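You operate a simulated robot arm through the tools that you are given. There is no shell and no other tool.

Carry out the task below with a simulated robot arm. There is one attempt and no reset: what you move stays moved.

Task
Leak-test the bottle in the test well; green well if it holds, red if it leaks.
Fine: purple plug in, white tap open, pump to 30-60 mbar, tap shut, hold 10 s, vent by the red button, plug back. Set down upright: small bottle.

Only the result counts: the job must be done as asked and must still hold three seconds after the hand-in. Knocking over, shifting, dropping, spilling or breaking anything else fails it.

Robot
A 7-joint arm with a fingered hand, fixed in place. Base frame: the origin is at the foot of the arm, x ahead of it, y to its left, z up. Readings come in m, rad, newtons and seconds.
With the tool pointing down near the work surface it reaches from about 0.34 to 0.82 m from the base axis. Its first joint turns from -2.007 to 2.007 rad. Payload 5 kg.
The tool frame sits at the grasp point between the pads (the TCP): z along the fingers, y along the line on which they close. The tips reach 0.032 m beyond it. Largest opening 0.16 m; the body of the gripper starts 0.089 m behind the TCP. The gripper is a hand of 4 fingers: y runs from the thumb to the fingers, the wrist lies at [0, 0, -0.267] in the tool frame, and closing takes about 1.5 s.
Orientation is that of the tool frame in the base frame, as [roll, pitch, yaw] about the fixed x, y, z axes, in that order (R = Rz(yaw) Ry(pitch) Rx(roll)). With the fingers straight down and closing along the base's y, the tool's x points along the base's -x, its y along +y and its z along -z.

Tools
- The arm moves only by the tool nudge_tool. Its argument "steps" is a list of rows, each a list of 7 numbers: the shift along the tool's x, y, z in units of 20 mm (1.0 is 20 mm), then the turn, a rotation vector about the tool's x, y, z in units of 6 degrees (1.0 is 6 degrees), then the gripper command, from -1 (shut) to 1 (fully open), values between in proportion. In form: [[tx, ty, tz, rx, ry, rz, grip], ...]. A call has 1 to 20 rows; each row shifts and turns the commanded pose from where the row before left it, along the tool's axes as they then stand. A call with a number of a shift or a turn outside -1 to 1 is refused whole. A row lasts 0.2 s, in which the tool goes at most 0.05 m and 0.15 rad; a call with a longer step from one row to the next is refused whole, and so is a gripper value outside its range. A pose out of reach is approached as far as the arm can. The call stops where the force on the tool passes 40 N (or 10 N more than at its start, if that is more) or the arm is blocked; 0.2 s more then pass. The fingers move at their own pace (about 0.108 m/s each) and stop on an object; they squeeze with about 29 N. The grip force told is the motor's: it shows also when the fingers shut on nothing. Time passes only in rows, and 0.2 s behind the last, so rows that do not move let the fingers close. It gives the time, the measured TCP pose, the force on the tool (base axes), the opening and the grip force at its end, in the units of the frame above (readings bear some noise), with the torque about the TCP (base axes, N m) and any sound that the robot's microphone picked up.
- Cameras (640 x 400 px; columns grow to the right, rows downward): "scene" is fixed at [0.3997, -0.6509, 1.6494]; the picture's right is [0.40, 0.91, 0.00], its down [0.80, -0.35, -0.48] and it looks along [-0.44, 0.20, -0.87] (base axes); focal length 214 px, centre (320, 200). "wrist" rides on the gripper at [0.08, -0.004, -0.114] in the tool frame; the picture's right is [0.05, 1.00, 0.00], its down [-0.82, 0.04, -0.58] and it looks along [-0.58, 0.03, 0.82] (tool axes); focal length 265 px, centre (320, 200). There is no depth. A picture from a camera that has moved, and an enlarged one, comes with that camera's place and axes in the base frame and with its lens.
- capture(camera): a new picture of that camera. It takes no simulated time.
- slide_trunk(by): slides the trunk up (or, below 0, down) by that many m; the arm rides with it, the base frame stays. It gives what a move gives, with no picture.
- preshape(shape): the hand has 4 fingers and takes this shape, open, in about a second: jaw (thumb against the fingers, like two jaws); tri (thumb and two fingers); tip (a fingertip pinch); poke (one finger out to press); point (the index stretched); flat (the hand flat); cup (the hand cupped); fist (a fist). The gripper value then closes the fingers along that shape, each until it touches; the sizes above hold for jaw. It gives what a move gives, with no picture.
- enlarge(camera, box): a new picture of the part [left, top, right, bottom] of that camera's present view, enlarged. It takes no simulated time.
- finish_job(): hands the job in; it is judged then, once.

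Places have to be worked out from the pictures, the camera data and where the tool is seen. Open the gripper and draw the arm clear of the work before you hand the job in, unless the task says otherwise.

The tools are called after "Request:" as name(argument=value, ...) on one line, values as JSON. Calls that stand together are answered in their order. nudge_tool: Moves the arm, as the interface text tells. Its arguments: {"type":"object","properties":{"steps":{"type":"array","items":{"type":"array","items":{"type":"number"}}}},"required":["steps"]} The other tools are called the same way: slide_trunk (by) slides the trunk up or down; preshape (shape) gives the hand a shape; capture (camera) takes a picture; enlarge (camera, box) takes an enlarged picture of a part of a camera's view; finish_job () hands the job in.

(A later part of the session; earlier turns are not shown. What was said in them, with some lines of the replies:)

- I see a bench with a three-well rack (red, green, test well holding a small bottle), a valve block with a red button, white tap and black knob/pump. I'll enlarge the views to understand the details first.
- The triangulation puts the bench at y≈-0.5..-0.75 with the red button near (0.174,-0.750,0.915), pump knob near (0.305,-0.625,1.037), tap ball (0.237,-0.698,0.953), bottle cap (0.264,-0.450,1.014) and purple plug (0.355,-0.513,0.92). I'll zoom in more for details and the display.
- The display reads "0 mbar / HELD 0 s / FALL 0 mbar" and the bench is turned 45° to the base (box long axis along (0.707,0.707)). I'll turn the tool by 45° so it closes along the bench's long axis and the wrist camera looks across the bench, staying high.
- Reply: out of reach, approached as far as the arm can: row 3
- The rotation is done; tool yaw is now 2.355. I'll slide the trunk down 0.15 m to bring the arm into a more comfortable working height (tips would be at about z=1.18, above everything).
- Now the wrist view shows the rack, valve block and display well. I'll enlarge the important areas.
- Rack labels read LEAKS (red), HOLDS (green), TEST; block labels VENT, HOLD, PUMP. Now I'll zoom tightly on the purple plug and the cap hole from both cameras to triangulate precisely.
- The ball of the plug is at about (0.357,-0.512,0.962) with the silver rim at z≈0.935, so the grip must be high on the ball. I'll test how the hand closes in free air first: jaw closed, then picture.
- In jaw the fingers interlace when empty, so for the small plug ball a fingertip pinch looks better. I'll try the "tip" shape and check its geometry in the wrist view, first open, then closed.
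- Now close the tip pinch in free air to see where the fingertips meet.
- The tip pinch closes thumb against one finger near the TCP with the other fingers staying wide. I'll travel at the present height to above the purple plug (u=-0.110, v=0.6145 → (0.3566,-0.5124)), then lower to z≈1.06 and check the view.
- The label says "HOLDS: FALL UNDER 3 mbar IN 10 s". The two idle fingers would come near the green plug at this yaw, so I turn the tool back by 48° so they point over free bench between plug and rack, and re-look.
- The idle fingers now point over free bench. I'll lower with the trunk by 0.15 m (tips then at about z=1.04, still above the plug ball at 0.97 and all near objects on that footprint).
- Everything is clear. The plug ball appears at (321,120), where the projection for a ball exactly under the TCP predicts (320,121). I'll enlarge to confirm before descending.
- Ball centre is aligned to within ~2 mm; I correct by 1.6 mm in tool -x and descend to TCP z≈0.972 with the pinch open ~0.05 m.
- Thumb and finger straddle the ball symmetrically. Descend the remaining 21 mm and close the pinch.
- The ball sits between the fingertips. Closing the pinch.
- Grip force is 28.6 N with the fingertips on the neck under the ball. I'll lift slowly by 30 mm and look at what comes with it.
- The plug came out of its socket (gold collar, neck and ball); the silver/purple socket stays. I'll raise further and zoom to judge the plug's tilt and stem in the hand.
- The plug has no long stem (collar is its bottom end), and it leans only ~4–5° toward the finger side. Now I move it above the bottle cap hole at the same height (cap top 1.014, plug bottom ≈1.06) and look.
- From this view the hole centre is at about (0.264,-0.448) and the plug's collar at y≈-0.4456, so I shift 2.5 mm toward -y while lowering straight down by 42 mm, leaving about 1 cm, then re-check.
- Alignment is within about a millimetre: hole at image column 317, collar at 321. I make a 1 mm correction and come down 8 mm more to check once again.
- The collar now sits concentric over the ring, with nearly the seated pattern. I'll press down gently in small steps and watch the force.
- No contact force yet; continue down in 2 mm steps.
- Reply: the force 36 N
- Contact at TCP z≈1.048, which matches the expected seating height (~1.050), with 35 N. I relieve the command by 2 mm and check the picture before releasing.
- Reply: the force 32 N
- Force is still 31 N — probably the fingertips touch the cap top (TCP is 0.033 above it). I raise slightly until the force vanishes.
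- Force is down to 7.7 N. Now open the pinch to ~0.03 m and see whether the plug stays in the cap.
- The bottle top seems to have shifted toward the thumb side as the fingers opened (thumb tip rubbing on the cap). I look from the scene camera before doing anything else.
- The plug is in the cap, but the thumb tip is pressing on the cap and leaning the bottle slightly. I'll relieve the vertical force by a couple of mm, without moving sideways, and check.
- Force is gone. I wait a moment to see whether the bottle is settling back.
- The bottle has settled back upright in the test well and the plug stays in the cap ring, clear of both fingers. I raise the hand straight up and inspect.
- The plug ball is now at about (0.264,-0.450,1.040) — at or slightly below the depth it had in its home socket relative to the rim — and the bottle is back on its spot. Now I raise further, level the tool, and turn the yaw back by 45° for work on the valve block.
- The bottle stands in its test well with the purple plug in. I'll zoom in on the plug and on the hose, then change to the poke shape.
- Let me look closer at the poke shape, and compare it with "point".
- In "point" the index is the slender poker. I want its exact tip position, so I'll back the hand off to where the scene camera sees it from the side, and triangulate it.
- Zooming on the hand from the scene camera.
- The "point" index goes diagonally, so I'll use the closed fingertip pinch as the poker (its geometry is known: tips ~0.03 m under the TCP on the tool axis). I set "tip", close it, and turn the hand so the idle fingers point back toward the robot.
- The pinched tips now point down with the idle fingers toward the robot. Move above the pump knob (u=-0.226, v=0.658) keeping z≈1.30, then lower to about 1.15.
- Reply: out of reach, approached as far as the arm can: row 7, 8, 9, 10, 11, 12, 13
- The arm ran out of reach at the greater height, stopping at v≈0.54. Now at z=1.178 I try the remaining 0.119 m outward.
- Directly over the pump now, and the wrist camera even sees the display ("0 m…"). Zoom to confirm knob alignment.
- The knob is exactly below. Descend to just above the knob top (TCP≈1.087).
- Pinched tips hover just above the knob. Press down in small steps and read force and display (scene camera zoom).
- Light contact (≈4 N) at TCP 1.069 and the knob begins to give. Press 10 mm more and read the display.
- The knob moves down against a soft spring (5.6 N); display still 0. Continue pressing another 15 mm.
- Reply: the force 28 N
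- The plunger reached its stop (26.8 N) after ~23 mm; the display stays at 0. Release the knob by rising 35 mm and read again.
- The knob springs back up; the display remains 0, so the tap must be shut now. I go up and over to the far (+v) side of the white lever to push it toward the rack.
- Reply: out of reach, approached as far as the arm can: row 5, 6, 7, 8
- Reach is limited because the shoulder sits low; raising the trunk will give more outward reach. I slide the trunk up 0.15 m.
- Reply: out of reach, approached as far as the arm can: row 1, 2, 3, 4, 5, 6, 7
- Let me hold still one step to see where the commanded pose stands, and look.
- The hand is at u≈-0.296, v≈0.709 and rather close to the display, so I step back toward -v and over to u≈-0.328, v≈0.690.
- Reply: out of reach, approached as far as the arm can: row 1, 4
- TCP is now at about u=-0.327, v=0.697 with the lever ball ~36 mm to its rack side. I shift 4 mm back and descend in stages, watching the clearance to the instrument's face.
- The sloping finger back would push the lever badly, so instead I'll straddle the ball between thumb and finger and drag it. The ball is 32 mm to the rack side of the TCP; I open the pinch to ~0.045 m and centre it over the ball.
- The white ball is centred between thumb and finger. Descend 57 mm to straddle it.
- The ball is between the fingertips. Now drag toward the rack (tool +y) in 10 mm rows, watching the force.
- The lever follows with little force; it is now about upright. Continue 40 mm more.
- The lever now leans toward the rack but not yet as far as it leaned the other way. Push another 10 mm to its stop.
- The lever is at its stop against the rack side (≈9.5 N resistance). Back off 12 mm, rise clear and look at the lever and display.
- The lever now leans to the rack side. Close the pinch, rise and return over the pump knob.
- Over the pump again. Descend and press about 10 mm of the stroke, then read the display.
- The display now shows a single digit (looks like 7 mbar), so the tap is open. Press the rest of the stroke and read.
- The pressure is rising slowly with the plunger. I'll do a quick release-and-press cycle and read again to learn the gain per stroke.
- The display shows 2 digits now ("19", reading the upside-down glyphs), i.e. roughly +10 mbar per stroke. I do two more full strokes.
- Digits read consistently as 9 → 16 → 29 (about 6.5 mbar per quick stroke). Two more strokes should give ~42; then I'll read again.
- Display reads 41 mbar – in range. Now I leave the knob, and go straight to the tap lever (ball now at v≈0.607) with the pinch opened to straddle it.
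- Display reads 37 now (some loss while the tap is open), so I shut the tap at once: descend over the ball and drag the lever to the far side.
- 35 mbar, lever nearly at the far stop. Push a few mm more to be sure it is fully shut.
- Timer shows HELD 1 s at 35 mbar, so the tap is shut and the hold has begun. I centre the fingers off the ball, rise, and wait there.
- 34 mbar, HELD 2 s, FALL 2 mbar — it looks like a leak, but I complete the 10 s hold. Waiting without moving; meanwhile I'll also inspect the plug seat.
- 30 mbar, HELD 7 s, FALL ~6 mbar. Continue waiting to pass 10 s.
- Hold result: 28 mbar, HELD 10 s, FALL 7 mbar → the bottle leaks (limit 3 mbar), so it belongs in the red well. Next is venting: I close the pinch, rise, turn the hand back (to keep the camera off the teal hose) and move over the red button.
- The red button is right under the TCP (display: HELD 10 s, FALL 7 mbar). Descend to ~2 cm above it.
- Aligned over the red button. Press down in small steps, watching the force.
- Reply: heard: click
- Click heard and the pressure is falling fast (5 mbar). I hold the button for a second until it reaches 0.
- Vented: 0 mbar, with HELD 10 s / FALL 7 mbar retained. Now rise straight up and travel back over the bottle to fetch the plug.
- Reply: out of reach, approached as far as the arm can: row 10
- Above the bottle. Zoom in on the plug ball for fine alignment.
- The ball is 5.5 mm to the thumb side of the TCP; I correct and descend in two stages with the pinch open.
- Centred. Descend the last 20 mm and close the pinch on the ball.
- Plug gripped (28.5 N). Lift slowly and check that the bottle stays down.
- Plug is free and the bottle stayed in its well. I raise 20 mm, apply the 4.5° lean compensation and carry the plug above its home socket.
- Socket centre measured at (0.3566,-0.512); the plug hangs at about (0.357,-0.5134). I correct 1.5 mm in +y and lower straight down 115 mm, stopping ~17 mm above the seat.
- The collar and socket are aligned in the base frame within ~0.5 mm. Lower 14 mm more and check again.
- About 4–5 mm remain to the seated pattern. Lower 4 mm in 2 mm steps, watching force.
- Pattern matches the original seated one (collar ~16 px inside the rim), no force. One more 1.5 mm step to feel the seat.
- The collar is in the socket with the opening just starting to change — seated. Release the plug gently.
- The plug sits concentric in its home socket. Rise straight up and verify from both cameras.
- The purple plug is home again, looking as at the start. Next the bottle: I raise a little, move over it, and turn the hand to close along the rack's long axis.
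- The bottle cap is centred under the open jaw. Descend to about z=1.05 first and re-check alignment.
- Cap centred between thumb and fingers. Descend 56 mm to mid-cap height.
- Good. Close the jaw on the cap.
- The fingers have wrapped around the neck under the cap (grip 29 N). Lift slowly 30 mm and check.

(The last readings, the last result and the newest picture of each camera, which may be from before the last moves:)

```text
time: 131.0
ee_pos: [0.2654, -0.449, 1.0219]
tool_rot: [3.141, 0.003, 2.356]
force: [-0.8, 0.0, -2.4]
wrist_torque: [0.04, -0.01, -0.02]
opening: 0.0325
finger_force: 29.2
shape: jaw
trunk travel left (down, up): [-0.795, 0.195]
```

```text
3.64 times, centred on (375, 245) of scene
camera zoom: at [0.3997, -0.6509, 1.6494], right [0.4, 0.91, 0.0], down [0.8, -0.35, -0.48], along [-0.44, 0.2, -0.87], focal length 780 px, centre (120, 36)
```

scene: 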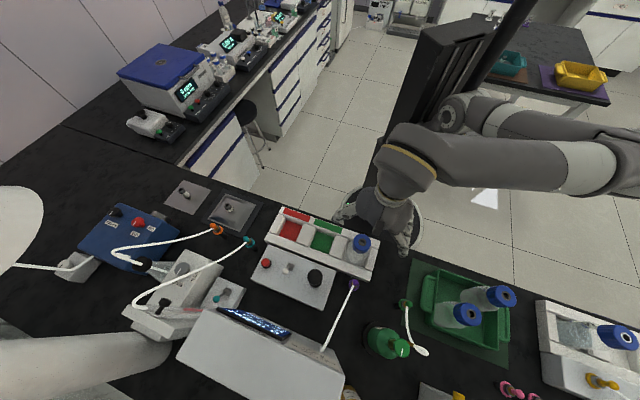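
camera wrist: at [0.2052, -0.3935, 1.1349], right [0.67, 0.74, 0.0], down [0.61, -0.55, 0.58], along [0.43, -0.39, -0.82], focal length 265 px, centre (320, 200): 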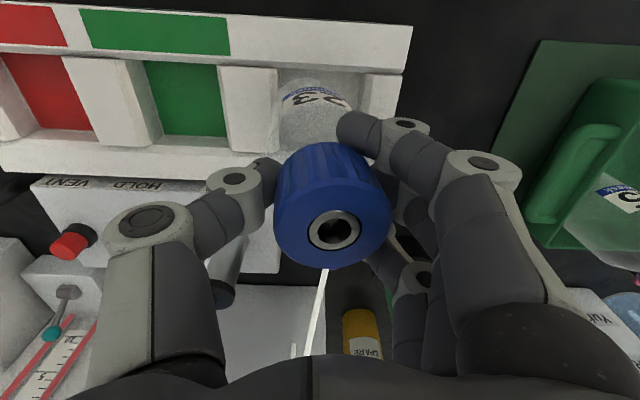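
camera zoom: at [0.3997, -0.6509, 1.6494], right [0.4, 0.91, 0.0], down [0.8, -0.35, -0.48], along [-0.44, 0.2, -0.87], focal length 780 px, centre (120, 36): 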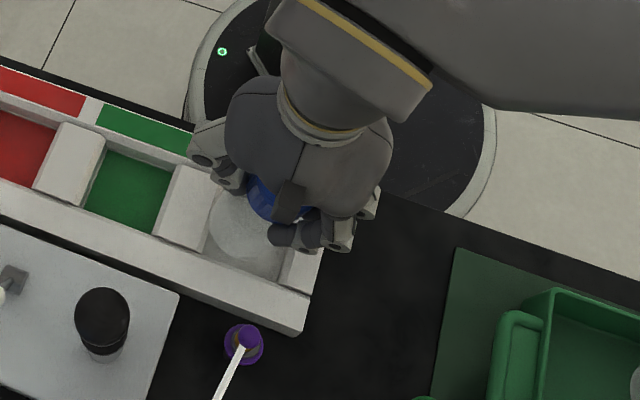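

Bottle is lifted and held (≈2.4 N weight). Lift another 70 mm to clear the rack dividers.

Request:
nudge_tool(steps=[[0, 0, -0.7, 0, 0, 0, -1], [0, 0, -0.7, 0, 0, 0, -1], [0, 0, -0.7, 0, 0, 0, -1], [0, 0, -0.7, 0, 0, 0, -1], [0, 0, -0.7, 0, 0, 0, -1], [0, 0, 0, 0, 0, 0, -1]])

Request:
capture(camera="wrist")

Request:
enlarge(camera="scene", box=[310, 170, 440, 280])

```text
time: 132.4
ee_pos: [0.265, -0.4493, 1.091]
tool_rot: [3.141, 0.002, 2.356]
force: [0.0, 0.0, -2.5]
wrist_torque: [-0.01, -0.02, -0.01]
opening: 0.0325
finger_force: 29.3
shape: jaw
trunk travel left (down, up): [-0.795, 0.195]
```

```text
taken
camera wrist: at [0.2047, -0.3943, 1.2039], right [0.67, 0.74, 0.0], down [0.61, -0.55, 0.58], along [0.43, -0.39, -0.82], focal length 265 px, centre (320, 200)
```

wrist: 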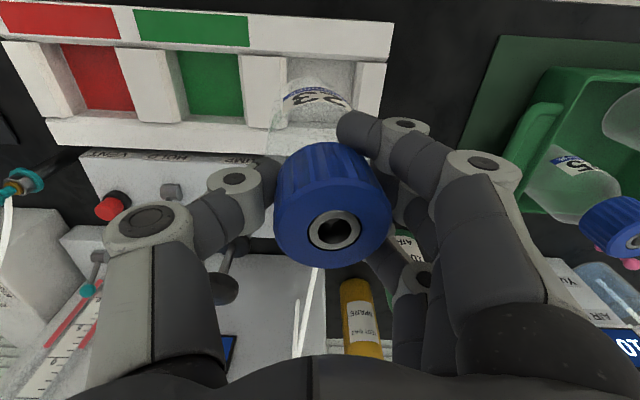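

```text
3.64 times, centred on (375, 225) of scene
camera zoom: at [0.3997, -0.6509, 1.6494], right [0.4, 0.91, 0.0], down [0.8, -0.35, -0.48], along [-0.44, 0.2, -0.87], focal length 780 px, centre (120, 109)
```

zoom: 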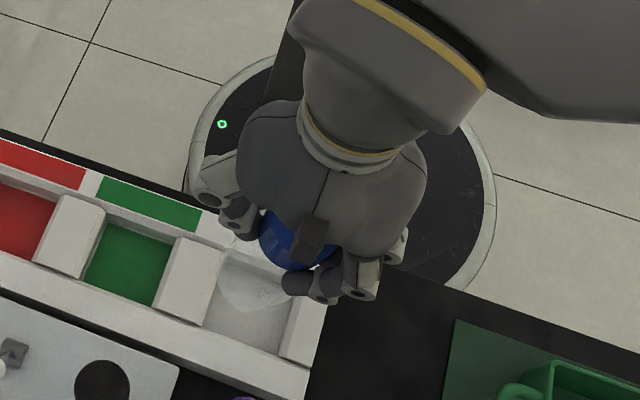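

Zoom on the held bottle to judge its tilt and the base position.

Request:
enlarge(camera="wrist", box=[230, 60, 430, 270])

Request:
enlarge(camera="scene", box=[345, 205, 395, 250])

```text
1.90 times, centred on (330, 165) of wrist
camera zoom: at [0.2047, -0.3943, 1.2039], right [0.67, 0.74, 0.0], down [0.61, -0.55, 0.58], along [0.43, -0.39, -0.82], focal length 506 px, centre (301, 267)
```

zoom: 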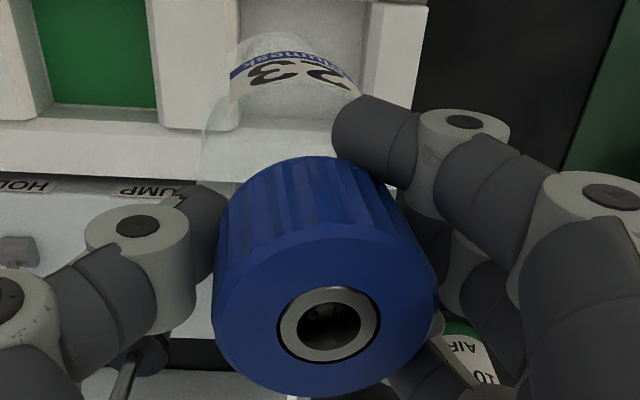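

```text
8.89 times, centred on (370, 228) of scene
camera zoom: at [0.3997, -0.6509, 1.6494], right [0.4, 0.91, 0.0], down [0.8, -0.35, -0.48], along [-0.44, 0.2, -0.87], focal length 1906 px, centre (-124, -44)
```

zoom: 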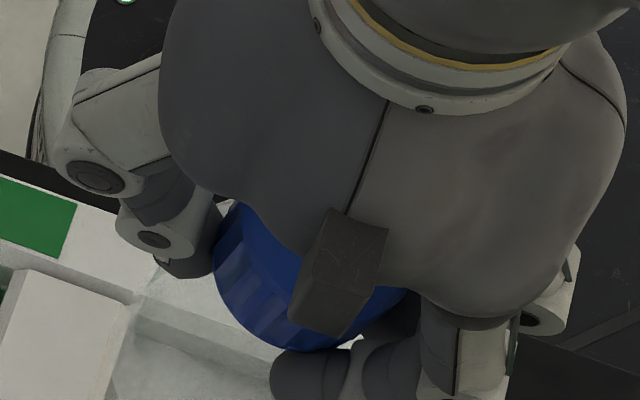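

The bottle hangs ~3° off vertical (base toward the thumb side), at base height ≈0.956. I carry it along the rack by 0.266 m to the red well at constant height.

Request:
nudge_tool(steps=[[0, -0.3, 0, 0, 0, 0, -1], [0, -0.6, 0, 0, 0, 0, -1], [0, -0.85, 0, 0, 0, 0, -1], [0, -0.85, 0, 0, 0, 0, -1], [0, -0.85, 0, 0, 0, 0, -1], [0, -0.85, 0, 0, 0, 0, -1], [0, -0.85, 0, 0, 0, 0, -1], [0, -0.85, 0, 0, 0, 0, -1], [0, -0.85, 0, 0, 0, 0, -1], [0, -0.85, 0, 0, 0, 0, -1], [0, -0.85, 0, 0, 0, 0, -1], [0, -0.85, 0, 0, 0, 0, -1], [0, -0.85, 0, 0, 0, 0, -1], [0, -0.85, 0, 0, 0, 0, -1], [0, -0.85, 0, 0, 0, 0, -1], [0, -0.85, 0, 0, 0, 0, -1], [0, -0.48, 0, 0, 0, 0, -1], [0, 0, 0, 0, 0, 0, -1], [0, 0, 0, 0, 0, 0, -1]])

Request:
capture(camera="wrist")

Request:
capture(camera="scene")

```text
time: 136.4
ee_pos: [0.0782, -0.6363, 1.092]
tool_rot: [-3.141, 0.001, 2.357]
force: [-0.7, -0.7, -2.7]
wrist_torque: [0.03, -0.04, 0.0]
opening: 0.0322
finger_force: 29.2
shape: jaw
trunk travel left (down, up): [-0.795, 0.195]
```

```text
taken
camera wrist: at [0.0181, -0.5814, 1.2045], right [0.67, 0.74, 0.0], down [0.61, -0.55, 0.58], along [0.43, -0.39, -0.82], focal length 265 px, centre (320, 200)
```

wrist: 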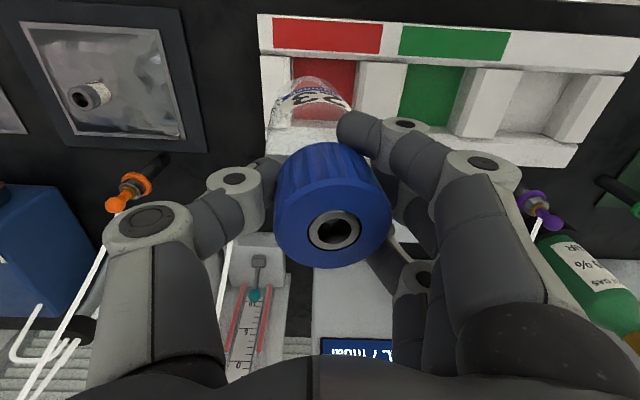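

```text
taken
```

scene: 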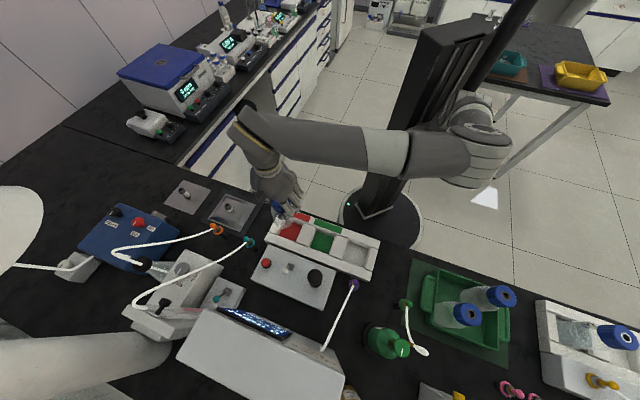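

The bottle is above the red well. I apply a 3.3° roll to make it vertical and look closely from both cameras.

Request:
nudge_tool(steps=[[0, -0.06, 0, -0.3, 0, 0, -1], [0, 0, 0, -0.25, 0, 0, -1], [0, 0, 0, 0, 0, 0, -1]])

Request:
enlarge(camera="wrist", box=[220, 10, 420, 150])

Request:
enlarge(camera="scene", box=[235, 160, 345, 260])

```text
time: 137.2
ee_pos: [0.0779, -0.6364, 1.0914]
tool_rot: [3.083, 0.0, 2.355]
force: [0.6, -0.2, -2.1]
wrist_torque: [0.0, 0.01, 0.01]
opening: 0.0319
finger_force: 29.0
shape: jaw
trunk travel left (down, up): [-0.795, 0.195]
```

```text
2.86 times, centred on (320, 80) of wrist
camera zoom: at [0.0124, -0.5869, 1.2035], right [0.67, 0.74, 0.06], down [0.58, -0.57, 0.58], along [0.46, -0.35, -0.81], focal length 758 px, centre (320, 543)
```

zoom: 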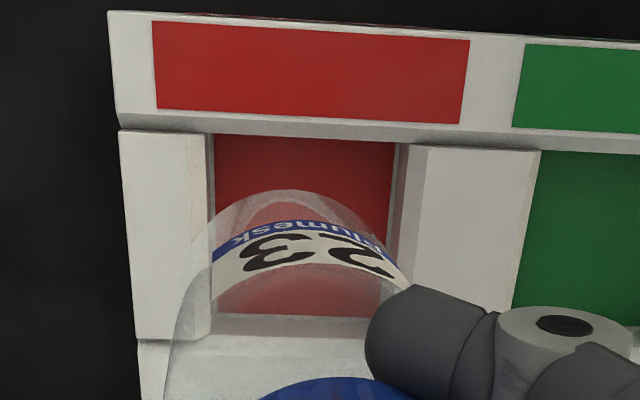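

```text
4.00 times, centred on (290, 210) of scene
camera zoom: at [0.3997, -0.6509, 1.6494], right [0.4, 0.91, 0.0], down [0.8, -0.35, -0.48], along [-0.44, 0.2, -0.87], focal length 858 px, centre (440, 160)
```

zoom: 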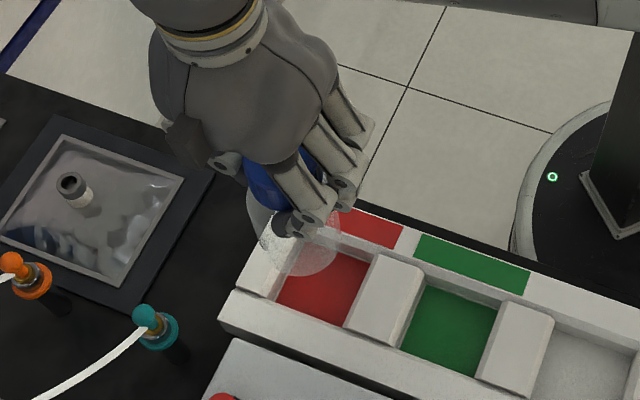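

I need the bottle's base outline more precisely; zooming further on it.

Request:
enlarge(camera="wrist", box=[255, 60, 375, 150])

Request:
enlarge(camera="scene", box=[290, 195, 335, 240])

```text
4.44 times, centred on (315, 105) of wrist
camera zoom: at [0.0124, -0.5869, 1.2035], right [0.67, 0.74, 0.06], down [0.58, -0.57, 0.58], along [0.46, -0.35, -0.81], focal length 1180 px, centre (342, 622)
```

zoom: 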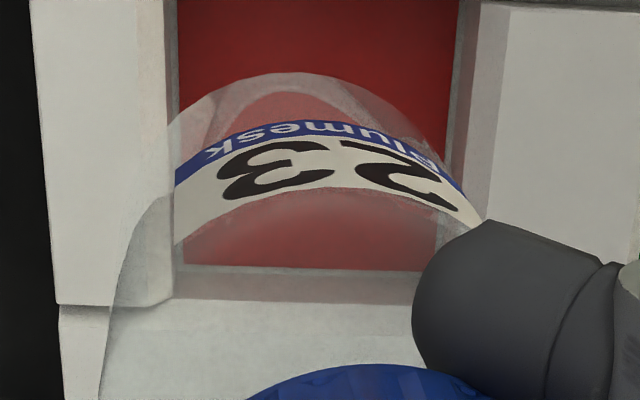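

```text
8.89 times, centred on (312, 218) of scene
camera zoom: at [0.3997, -0.6509, 1.6494], right [0.4, 0.91, 0.0], down [0.8, -0.35, -0.48], along [-0.44, 0.2, -0.87], focal length 1906 px, centre (387, 44)
```

zoom: 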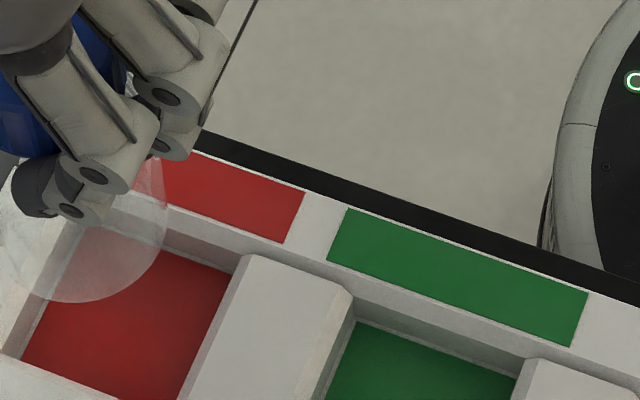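

Both views suggest the base is still ~8 mm toward -u relative to the cap, i.e. another ~3° of lean. I roll 3° more and re-check.

Request:
nudge_tool(steps=[[0, 0, 0, -0.25, 0, 0, -1], [0, 0, 0, -0.25, 0, 0, -1], [0, 0, 0, 0, 0, 0, -1]])

Request:
enlarge(camera="wrist", box=[240, 20, 400, 150])

Request:
enlarge(camera="scene", box=[270, 185, 335, 240])

```text
time: 138.0
ee_pos: [0.0763, -0.6375, 1.0908]
tool_rot: [3.032, 0.003, 2.357]
force: [-0.6, -0.3, -2.5]
wrist_torque: [0.0, 0.01, 0.01]
opening: 0.0322
finger_force: 29.4
shape: jaw
trunk travel left (down, up): [-0.795, 0.195]
```

```text
3.08 times, centred on (320, 85) of wrist
camera zoom: at [0.0074, -0.591, 1.2032], right [0.67, 0.74, 0.11], down [0.56, -0.59, 0.58], along [0.49, -0.32, -0.81], focal length 817 px, centre (320, 554)
```

zoom: 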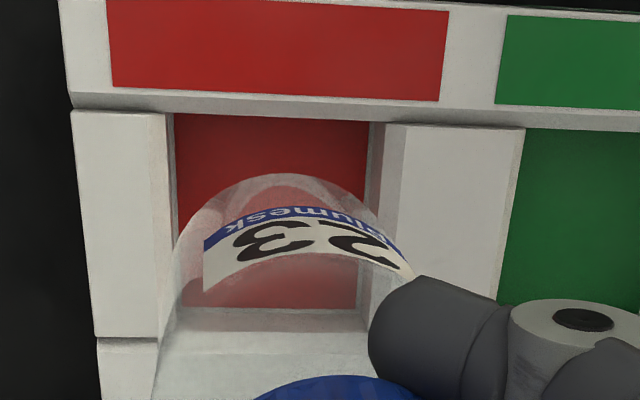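

```text
7.27 times, centred on (302, 212) of scene
camera zoom: at [0.3997, -0.6509, 1.6494], right [0.4, 0.91, 0.0], down [0.8, -0.35, -0.48], along [-0.44, 0.2, -0.87], focal length 1560 px, centre (447, 109)
```

zoom: 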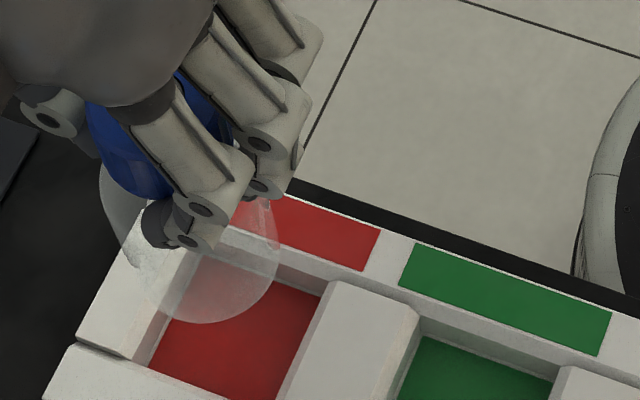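

The bottle is now practically vertical; in the same images the red well's centre is ~2.5 mm further +u. I shift that and lower to just above the rack top (base ≈0.89).

Request:
nudge_tool(steps=[[0, 0.07, 0.5, 0, 0, 0, -1], [0, -0.055, 0.9, 0, 0, 0, -1], [0, -0.1, 0.9, 0, 0, 0, -1], [0, -0.1, 0.9, 0, 0, 0, -1], [0, 0, 0, 0, 0, 0, -1], [0, 0, 0, 0, 0, 0, -1]])

Request:
enlarge(camera="wrist", box=[240, 20, 400, 150])

Request:
enlarge(camera="scene", box=[270, 195, 335, 250])

```text
time: 139.4
ee_pos: [0.0799, -0.6349, 1.027]
tool_rot: [3.032, 0.001, 2.355]
force: [-0.2, 0.2, -3.0]
wrist_torque: [0.0, -0.02, 0.0]
opening: 0.0322
finger_force: 29.1
shape: jaw
trunk travel left (down, up): [-0.795, 0.195]
```

```text
3.08 times, centred on (320, 85) of wrist
camera zoom: at [0.01, -0.5891, 1.1388], right [0.67, 0.74, 0.11], down [0.56, -0.59, 0.58], along [0.49, -0.32, -0.81], focal length 817 px, centre (320, 554)
```

zoom: 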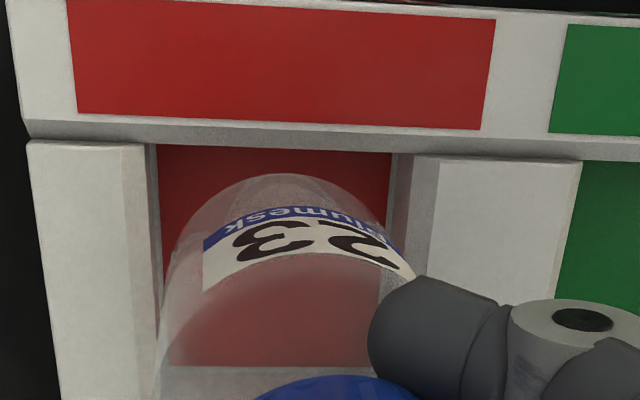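

```text
7.27 times, centred on (302, 222) of scene
camera zoom: at [0.3997, -0.6509, 1.6494], right [0.4, 0.91, 0.0], down [0.8, -0.35, -0.48], along [-0.44, 0.2, -0.87], focal length 1560 px, centre (447, 36)
```

zoom: 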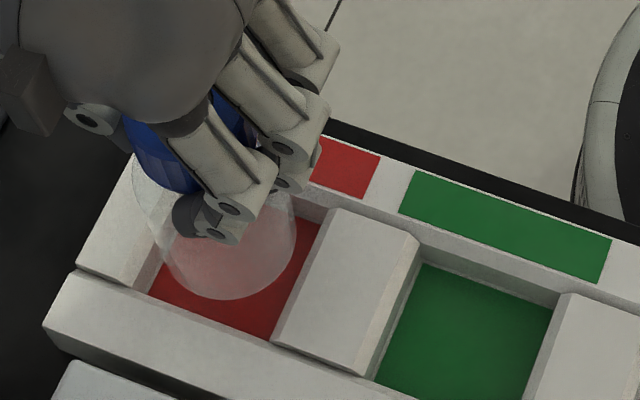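

Base and well now coincide within ~1 mm in u; I shift 1.5 mm toward -v and lower slowly into the well, watching the force.

Request:
nudge_tool(steps=[[0.075, -0.03, 0.25, 0, 0, 0, -1], [0, -0.033, 0.3, 0, 0, 0, -1], [0, -0.033, 0.3, 0, 0, 0, -1], [0, 0, 0, 0, 0, 0, -1]])

Request:
enlarge(camera="wrist", box=[240, 20, 400, 150])

Request:
enlarge(camera="scene", box=[270, 195, 335, 250])

```text
time: 140.4
ee_pos: [0.0789, -0.634, 1.0118]
tool_rot: [3.032, 0.003, 2.356]
force: [0.2, -0.6, -1.8]
wrist_torque: [-0.03, 0.0, -0.02]
opening: 0.0319
finger_force: 28.8
shape: jaw
trunk travel left (down, up): [-0.795, 0.195]
```

```text
3.08 times, centred on (320, 85) of wrist
camera zoom: at [0.0089, -0.5884, 1.1224], right [0.67, 0.74, 0.11], down [0.56, -0.59, 0.58], along [0.49, -0.32, -0.81], focal length 817 px, centre (320, 554)
```

zoom: 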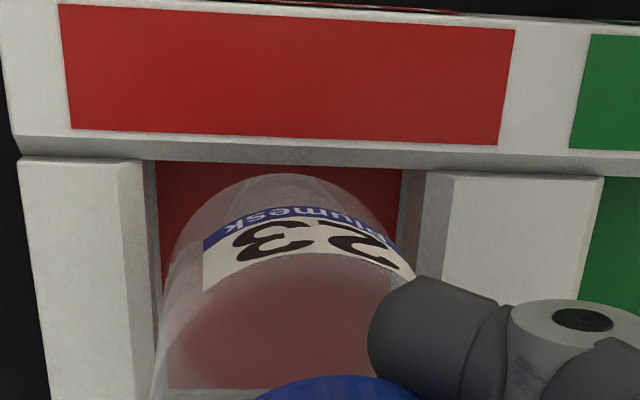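

```text
7.27 times, centred on (302, 222) of scene
camera zoom: at [0.3997, -0.6509, 1.6494], right [0.4, 0.91, 0.0], down [0.8, -0.35, -0.48], along [-0.44, 0.2, -0.87], focal length 1560 px, centre (447, 36)
```

zoom: 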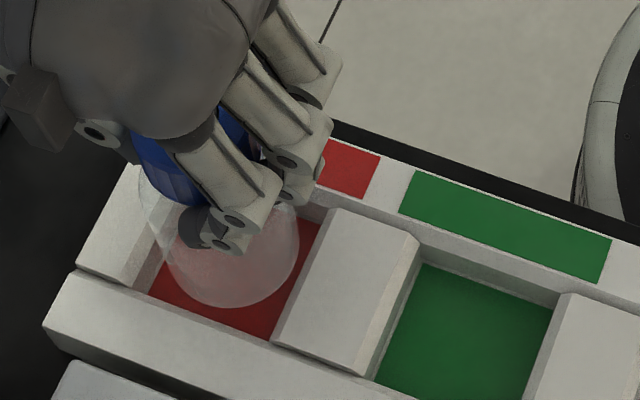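

The base has entered the well without contact. Continue lowering in 4 mm steps until it stands on the floor.

Request:
nudge_tool(steps=[[0, -0.022, 0.2, 0, 0, 0, -1], [0, -0.022, 0.2, 0, 0, 0, -1], [0, -0.022, 0.2, 0, 0, 0, -1], [0, 0, 0, 0, 0, 0, -1]])

Request:
enlarge(camera="scene", box=[270, 195, 335, 250])

```text
time: 141.4
ee_pos: [0.0792, -0.6338, 0.9993]
tool_rot: [3.031, 0.001, 2.357]
force: [0.8, 0.2, -2.6]
wrist_torque: [-0.03, 0.05, -0.04]
opening: 0.0321
finger_force: 28.5
shape: jaw
trunk travel left (down, up): [-0.795, 0.195]
```

```text
7.27 times, centred on (302, 222) of scene
camera zoom: at [0.3997, -0.6509, 1.6494], right [0.4, 0.91, 0.0], down [0.8, -0.35, -0.48], along [-0.44, 0.2, -0.87], focal length 1560 px, centre (447, 36)
```

zoom: 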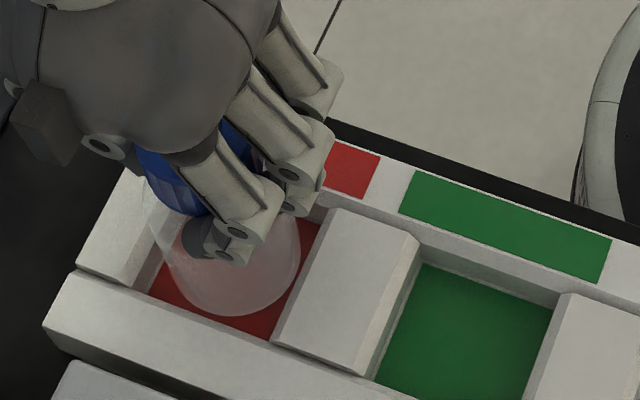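

Still hanging free (−2.6 N). A few more millimetres, in ~2.5 mm steps.

Request:
nudge_tool(steps=[[0, -0.013, 0.12, 0, 0, 0, -1], [0, -0.013, 0.12, 0, 0, 0, -1], [0, 0, 0, 0, 0, 0, -1]])

```text
time: 142.2
ee_pos: [0.0798, -0.6354, 0.9938]
tool_rot: [3.031, 0.001, 2.357]
force: [0.6, 0.6, -2.8]
wrist_torque: [-0.03, 0.0, -0.03]
opening: 0.0325
finger_force: 29.2
shape: jaw
trunk travel left (down, up): [-0.795, 0.195]
```

Not yet touching; continue 2.5 mm at a time.

Request:
nudge_tool(steps=[[0, -0.011, 0.1, 0, 0, 0, -1], [0, 0, 0, 0, 0, 0, -1], [0, -0.011, 0.1, 0, 0, 0, -1], [0, 0, 0, 0, 0, 0, -1]])

Request:
enlarge(camera="scene", box=[270, 195, 335, 250])

Request:
enlarge(camera="wrist", box=[220, 20, 420, 260])

```text
time: 143.2
ee_pos: [0.0785, -0.6345, 0.9914]
tool_rot: [3.031, 0.003, 2.355]
force: [-0.2, 0.5, 5.3]
wrist_torque: [0.05, -0.15, 0.02]
opening: 0.0319
finger_force: 28.6
shape: jaw
trunk travel left (down, up): [-0.795, 0.195]
```

```text
7.27 times, centred on (302, 222) of scene
camera zoom: at [0.3997, -0.6509, 1.6494], right [0.4, 0.91, 0.0], down [0.8, -0.35, -0.48], along [-0.44, 0.2, -0.87], focal length 1560 px, centre (447, 36)
```

zoom: 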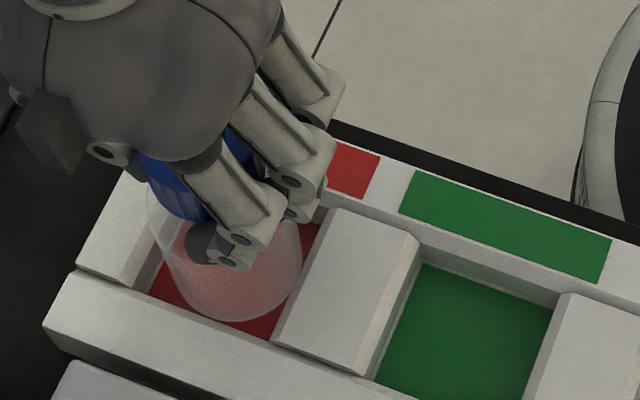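

```text
1.67 times, centred on (320, 140) of wrist
camera zoom: at [0.0091, -0.5882, 1.1024], right [0.67, 0.74, 0.11], down [0.56, -0.59, 0.58], along [0.49, -0.33, -0.81], focal length 442 px, centre (320, 300)
```

zoom: 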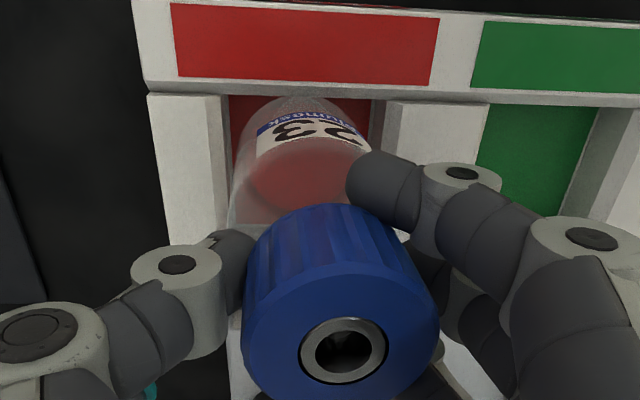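

Contact: +5.3 N, and the TCP height equals that of the original grasp, so the bottle stands on the red well's floor. Relieve 1 mm and open the hand gradually.

Request:
nudge_tool(steps=[[0, 0.005, -0.05, 0, 0, 0, -1], [0, 0, 0, 0, 0, 0, -0.6], [0, 0, 0, 0, 0, 0, -0.4], [0, 0, 0, 0, 0, 0, -0.2], [0, 0, 0, 0, 0, 0, 0], [0, 0, 0, 0, 0, 0, 0.3], [0, 0, 0, 0, 0, 0, 0.6], [0, 0, 0, 0, 0, 0, 0.6]])

Request:
capture(camera="wrist")

Request:
enlarge(camera="scene", box=[255, 185, 345, 255])

```text
time: 145.0
ee_pos: [0.0784, -0.6341, 0.9915]
tool_rot: [3.031, 0.001, 2.356]
force: [-0.3, 0.6, -0.3]
wrist_torque: [-0.02, 0.0, -0.02]
opening: 0.1278
finger_force: 0.1
shape: jaw
trunk travel left (down, up): [-0.795, 0.195]
```

```text
taken
camera wrist: at [0.0091, -0.5882, 1.1028], right [0.67, 0.74, 0.11], down [0.56, -0.59, 0.58], along [0.49, -0.32, -0.81], focal length 265 px, centre (320, 200)
```

wrist: 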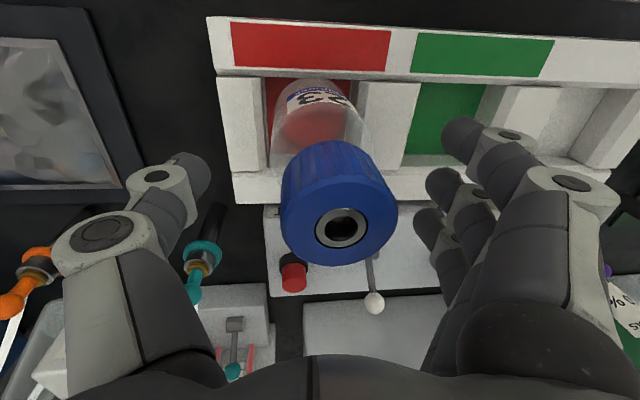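

```text
5.71 times, centred on (300, 220) of scene
camera zoom: at [0.3997, -0.6509, 1.6494], right [0.4, 0.91, 0.0], down [0.8, -0.35, -0.48], along [-0.44, 0.2, -0.87], focal length 1226 px, centre (434, 86)
```

zoom: 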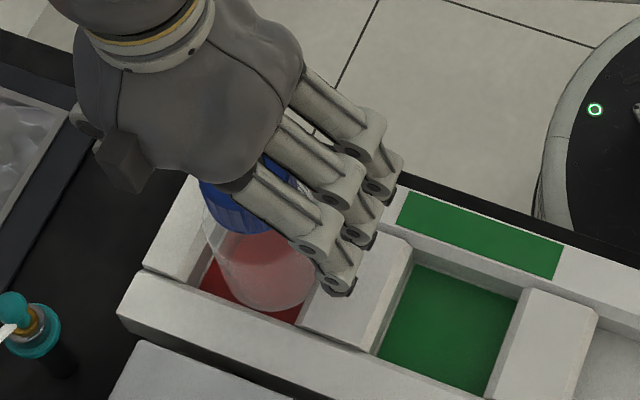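

The bottle stands free in the red well, with the fingers clear of the cap. Rise straight up in base z.

Request:
nudge_tool(steps=[[0, 0.055, -0.5, 0, 0, 0, 0.8], [0, 0.109, -0.99, 0, 0, 0, 0.8], [0, 0.109, -0.99, 0, 0, 0, 0.8], [0, 0.109, -0.99, 0, 0, 0, 0.8], [0, 0.109, -0.99, 0, 0, 0, 0.8], [0, 0.109, -0.99, 0, 0, 0, 0.8], [0, 0.109, -0.99, 0, 0, 0, 0.8], [0, 0.109, -0.99, 0, 0, 0, 0.8], [0, 0, 0, 0.5, 0, 0, 0.8], [0, 0, 0, 0.55, 0, 0, 0.8], [0, 0, 0, 0, 0, 0, 0.8]])

Request:
capture(camera="wrist")

Request:
capture(camera="scene")

```text
time: 147.4
ee_pos: [0.0776, -0.6357, 1.1403]
tool_rot: [-3.14, 0.001, 2.356]
force: [0.8, 0.6, 0.1]
wrist_torque: [0.0, 0.02, -0.03]
opening: 0.1438
finger_force: 0.0
shape: jaw
trunk travel left (down, up): [-0.795, 0.195]
```

```text
taken
camera wrist: at [0.0176, -0.5792, 1.2533], right [0.67, 0.74, 0.0], down [0.61, -0.55, 0.58], along [0.43, -0.39, -0.82], focal length 265 px, centre (320, 200)
```

wrist: 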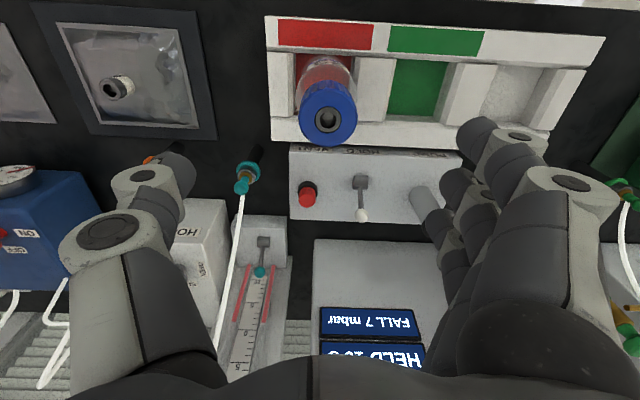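

```text
taken
```

scene: 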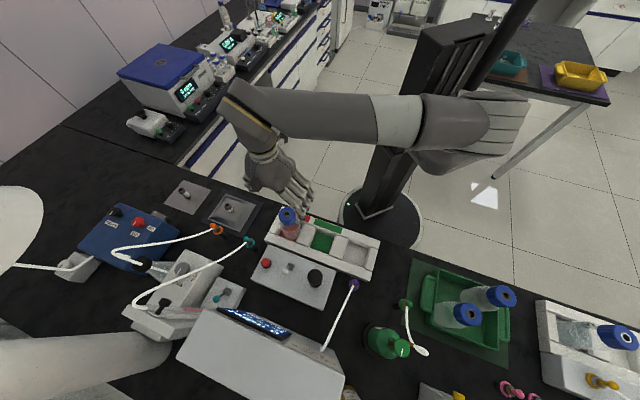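

The bottle is upright in the red well. Retract the arm up and back toward the robot, then do final checks.

Request:
nudge_tool(steps=[[0, 0, -1, 0, 0, 0, 1], [0, 0, -1, 0, 0, 0, 1], [0, 0, -1, 0, 0, 0, 1], [0.8, 0.3, -0.5, 0, 0, 0, 1], [0.8, 0.5, 0, 0, 0, 0, 1], [0.8, 0.6, 0, 0, 0, 0, 1], [0.8, 0.6, 0, 0, 0, 0, 1], [0.8, 0.6, 0, 0, 0, 0, 1], [0.8, 0.6, 0, 0, 0, 0, 1], [0.5, 0.6, 0, 0, 0, 0, 1], [0, 0, 0, 0, 0, 0, 1]])

Request:
capture(camera="wrist")

Request:
enlarge(camera="scene", box=[180, 190, 440, 360])

Request:
enlarge(camera="scene", box=[265, 195, 335, 255])

Request:
enlarge(camera="scene", box=[334, 270, 374, 310])

```text
time: 149.8
ee_pos: [0.0563, -0.5059, 1.2094]
tool_rot: [-3.141, 0.001, 2.357]
force: [-0.5, -0.7, 0.0]
wrist_torque: [0.02, -0.02, 0.02]
opening: 0.1597
finger_force: 0.1
shape: jaw
trunk travel left (down, up): [-0.795, 0.195]
```

```text
taken
camera wrist: at [-0.0039, -0.4508, 1.3217], right [0.67, 0.74, 0.0], down [0.61, -0.55, 0.58], along [0.43, -0.39, -0.82], focal length 265 px, centre (320, 200)
```

wrist: 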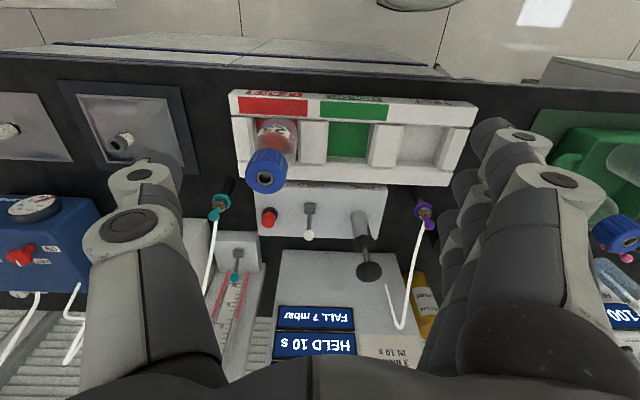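

```text
2.35 times, centred on (310, 275) of scene
camera zoom: at [0.3997, -0.6509, 1.6494], right [0.4, 0.91, 0.0], down [0.8, -0.35, -0.48], along [-0.44, 0.2, -0.87], focal length 505 px, centre (344, 24)
```

zoom: 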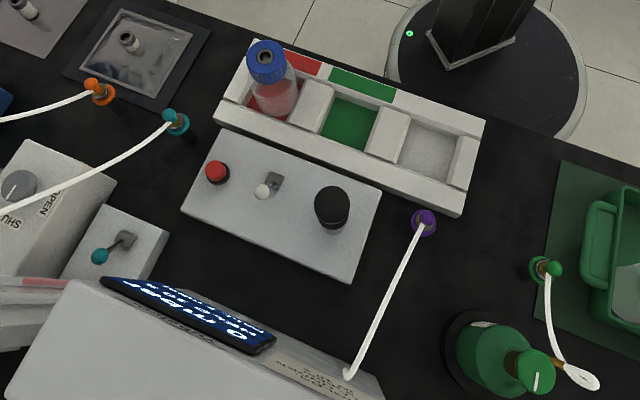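

```text
6.67 times, centred on (300, 225) of scene
camera zoom: at [0.3997, -0.6509, 1.6494], right [0.4, 0.91, 0.0], down [0.8, -0.35, -0.48], along [-0.44, 0.2, -0.87], focal length 1430 px, centre (453, 33)
```

zoom: 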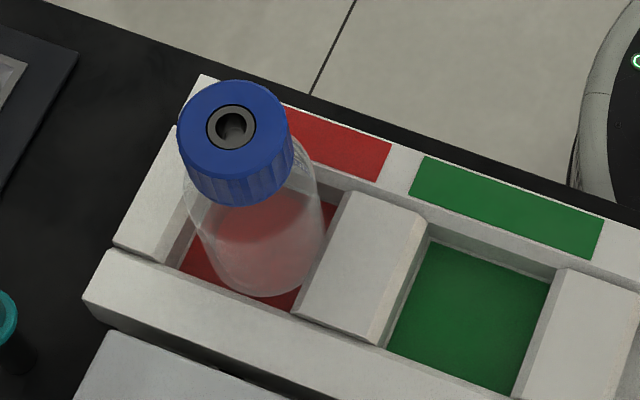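

```text
10.00 times, centred on (354, 290) of scene
camera zoom: at [0.3997, -0.6509, 1.6494], right [0.4, 0.91, 0.0], down [0.8, -0.35, -0.48], along [-0.44, 0.2, -0.87], focal length 2145 px, centre (-20, -700)
```

zoom: 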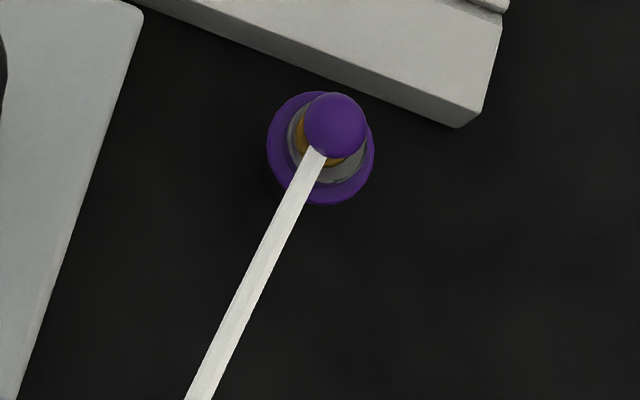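

Everything checks: bottle upright in the red LEAKS well, plug in its socket, tap shut, 0 mbar with HELD 10 s / FALL 7 mbar retained. I draw the arm a little further clear before handing in.

Request:
nudge_tool(steps=[[0.6, 0, -0.8, 0, 0, 0, 1], [0.6, 0, -0.8, 0, 0, 0, 1], [0.6, 0, -0.8, 0, 0, 0, 1], [0.6, 0, -0.8, 0, 0, 0, 1], [0, 0, 0, 0, 0, 0, 1], [0, 0, 0, 0, 0, 0, 1]])

Request:
capture(camera="scene")

```text
time: 151.2
ee_pos: [0.0234, -0.4705, 1.2746]
tool_rot: [-3.141, 0.002, 2.356]
force: [-0.4, 0.0, -0.3]
wrist_torque: [0.0, 0.01, 0.01]
opening: 0.1599
finger_force: 0.0
shape: jaw
trunk travel left (down, up): [-0.795, 0.195]
```

```text
taken
```

scene: 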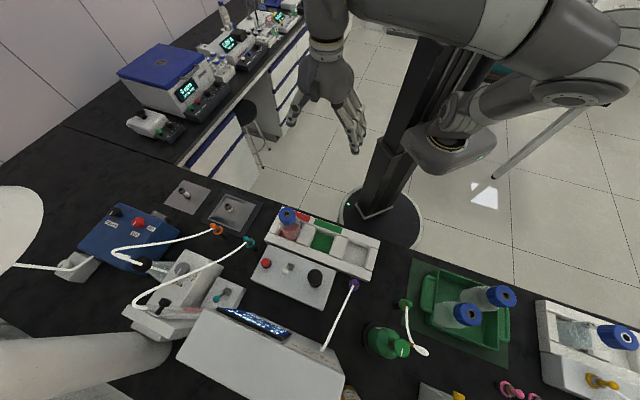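

The arm is clear, the hand open, the bottle stands upright in the red well, and the plug is back in its socket. Handing in.

Request:
finish_job()

```text
The job is handed in.
```

The bottle failed the leak test, so I moved it to the red LEAKS well, where it stands upright. I've handed the job in, but I haven't seen the judge's result.

- **Test:** I put the purple plug in, opened the white tap and pumped to 41 mbar. It had dropped to 35 mbar by the time the tap was shut, still within 30–60.
- **Result:** after the 10 s hold the display read 28 mbar with a fall of 7 mbar. The label allows a fall of under 3 mbar.
- **Reset:** I vented with the red button to 0 mbar and put the plug back in its own socket. The tap is shut, and the arm is clear with the hand open.

- **Plug seating:** I tested only once. The plug looked fully seated and its depth in the cap matched its own socket, but I didn't re-seat it and repeat the test to rule out a leak at the plug.
- **Bottle leaned:** while I was releasing the plug, the thumb caught the cap and leaned the bottle a little. It settled back upright in the test well before the test began.
- **Extra pump stroke:** I pressed the pump once before opening the tap, and the pressure stayed at 0.
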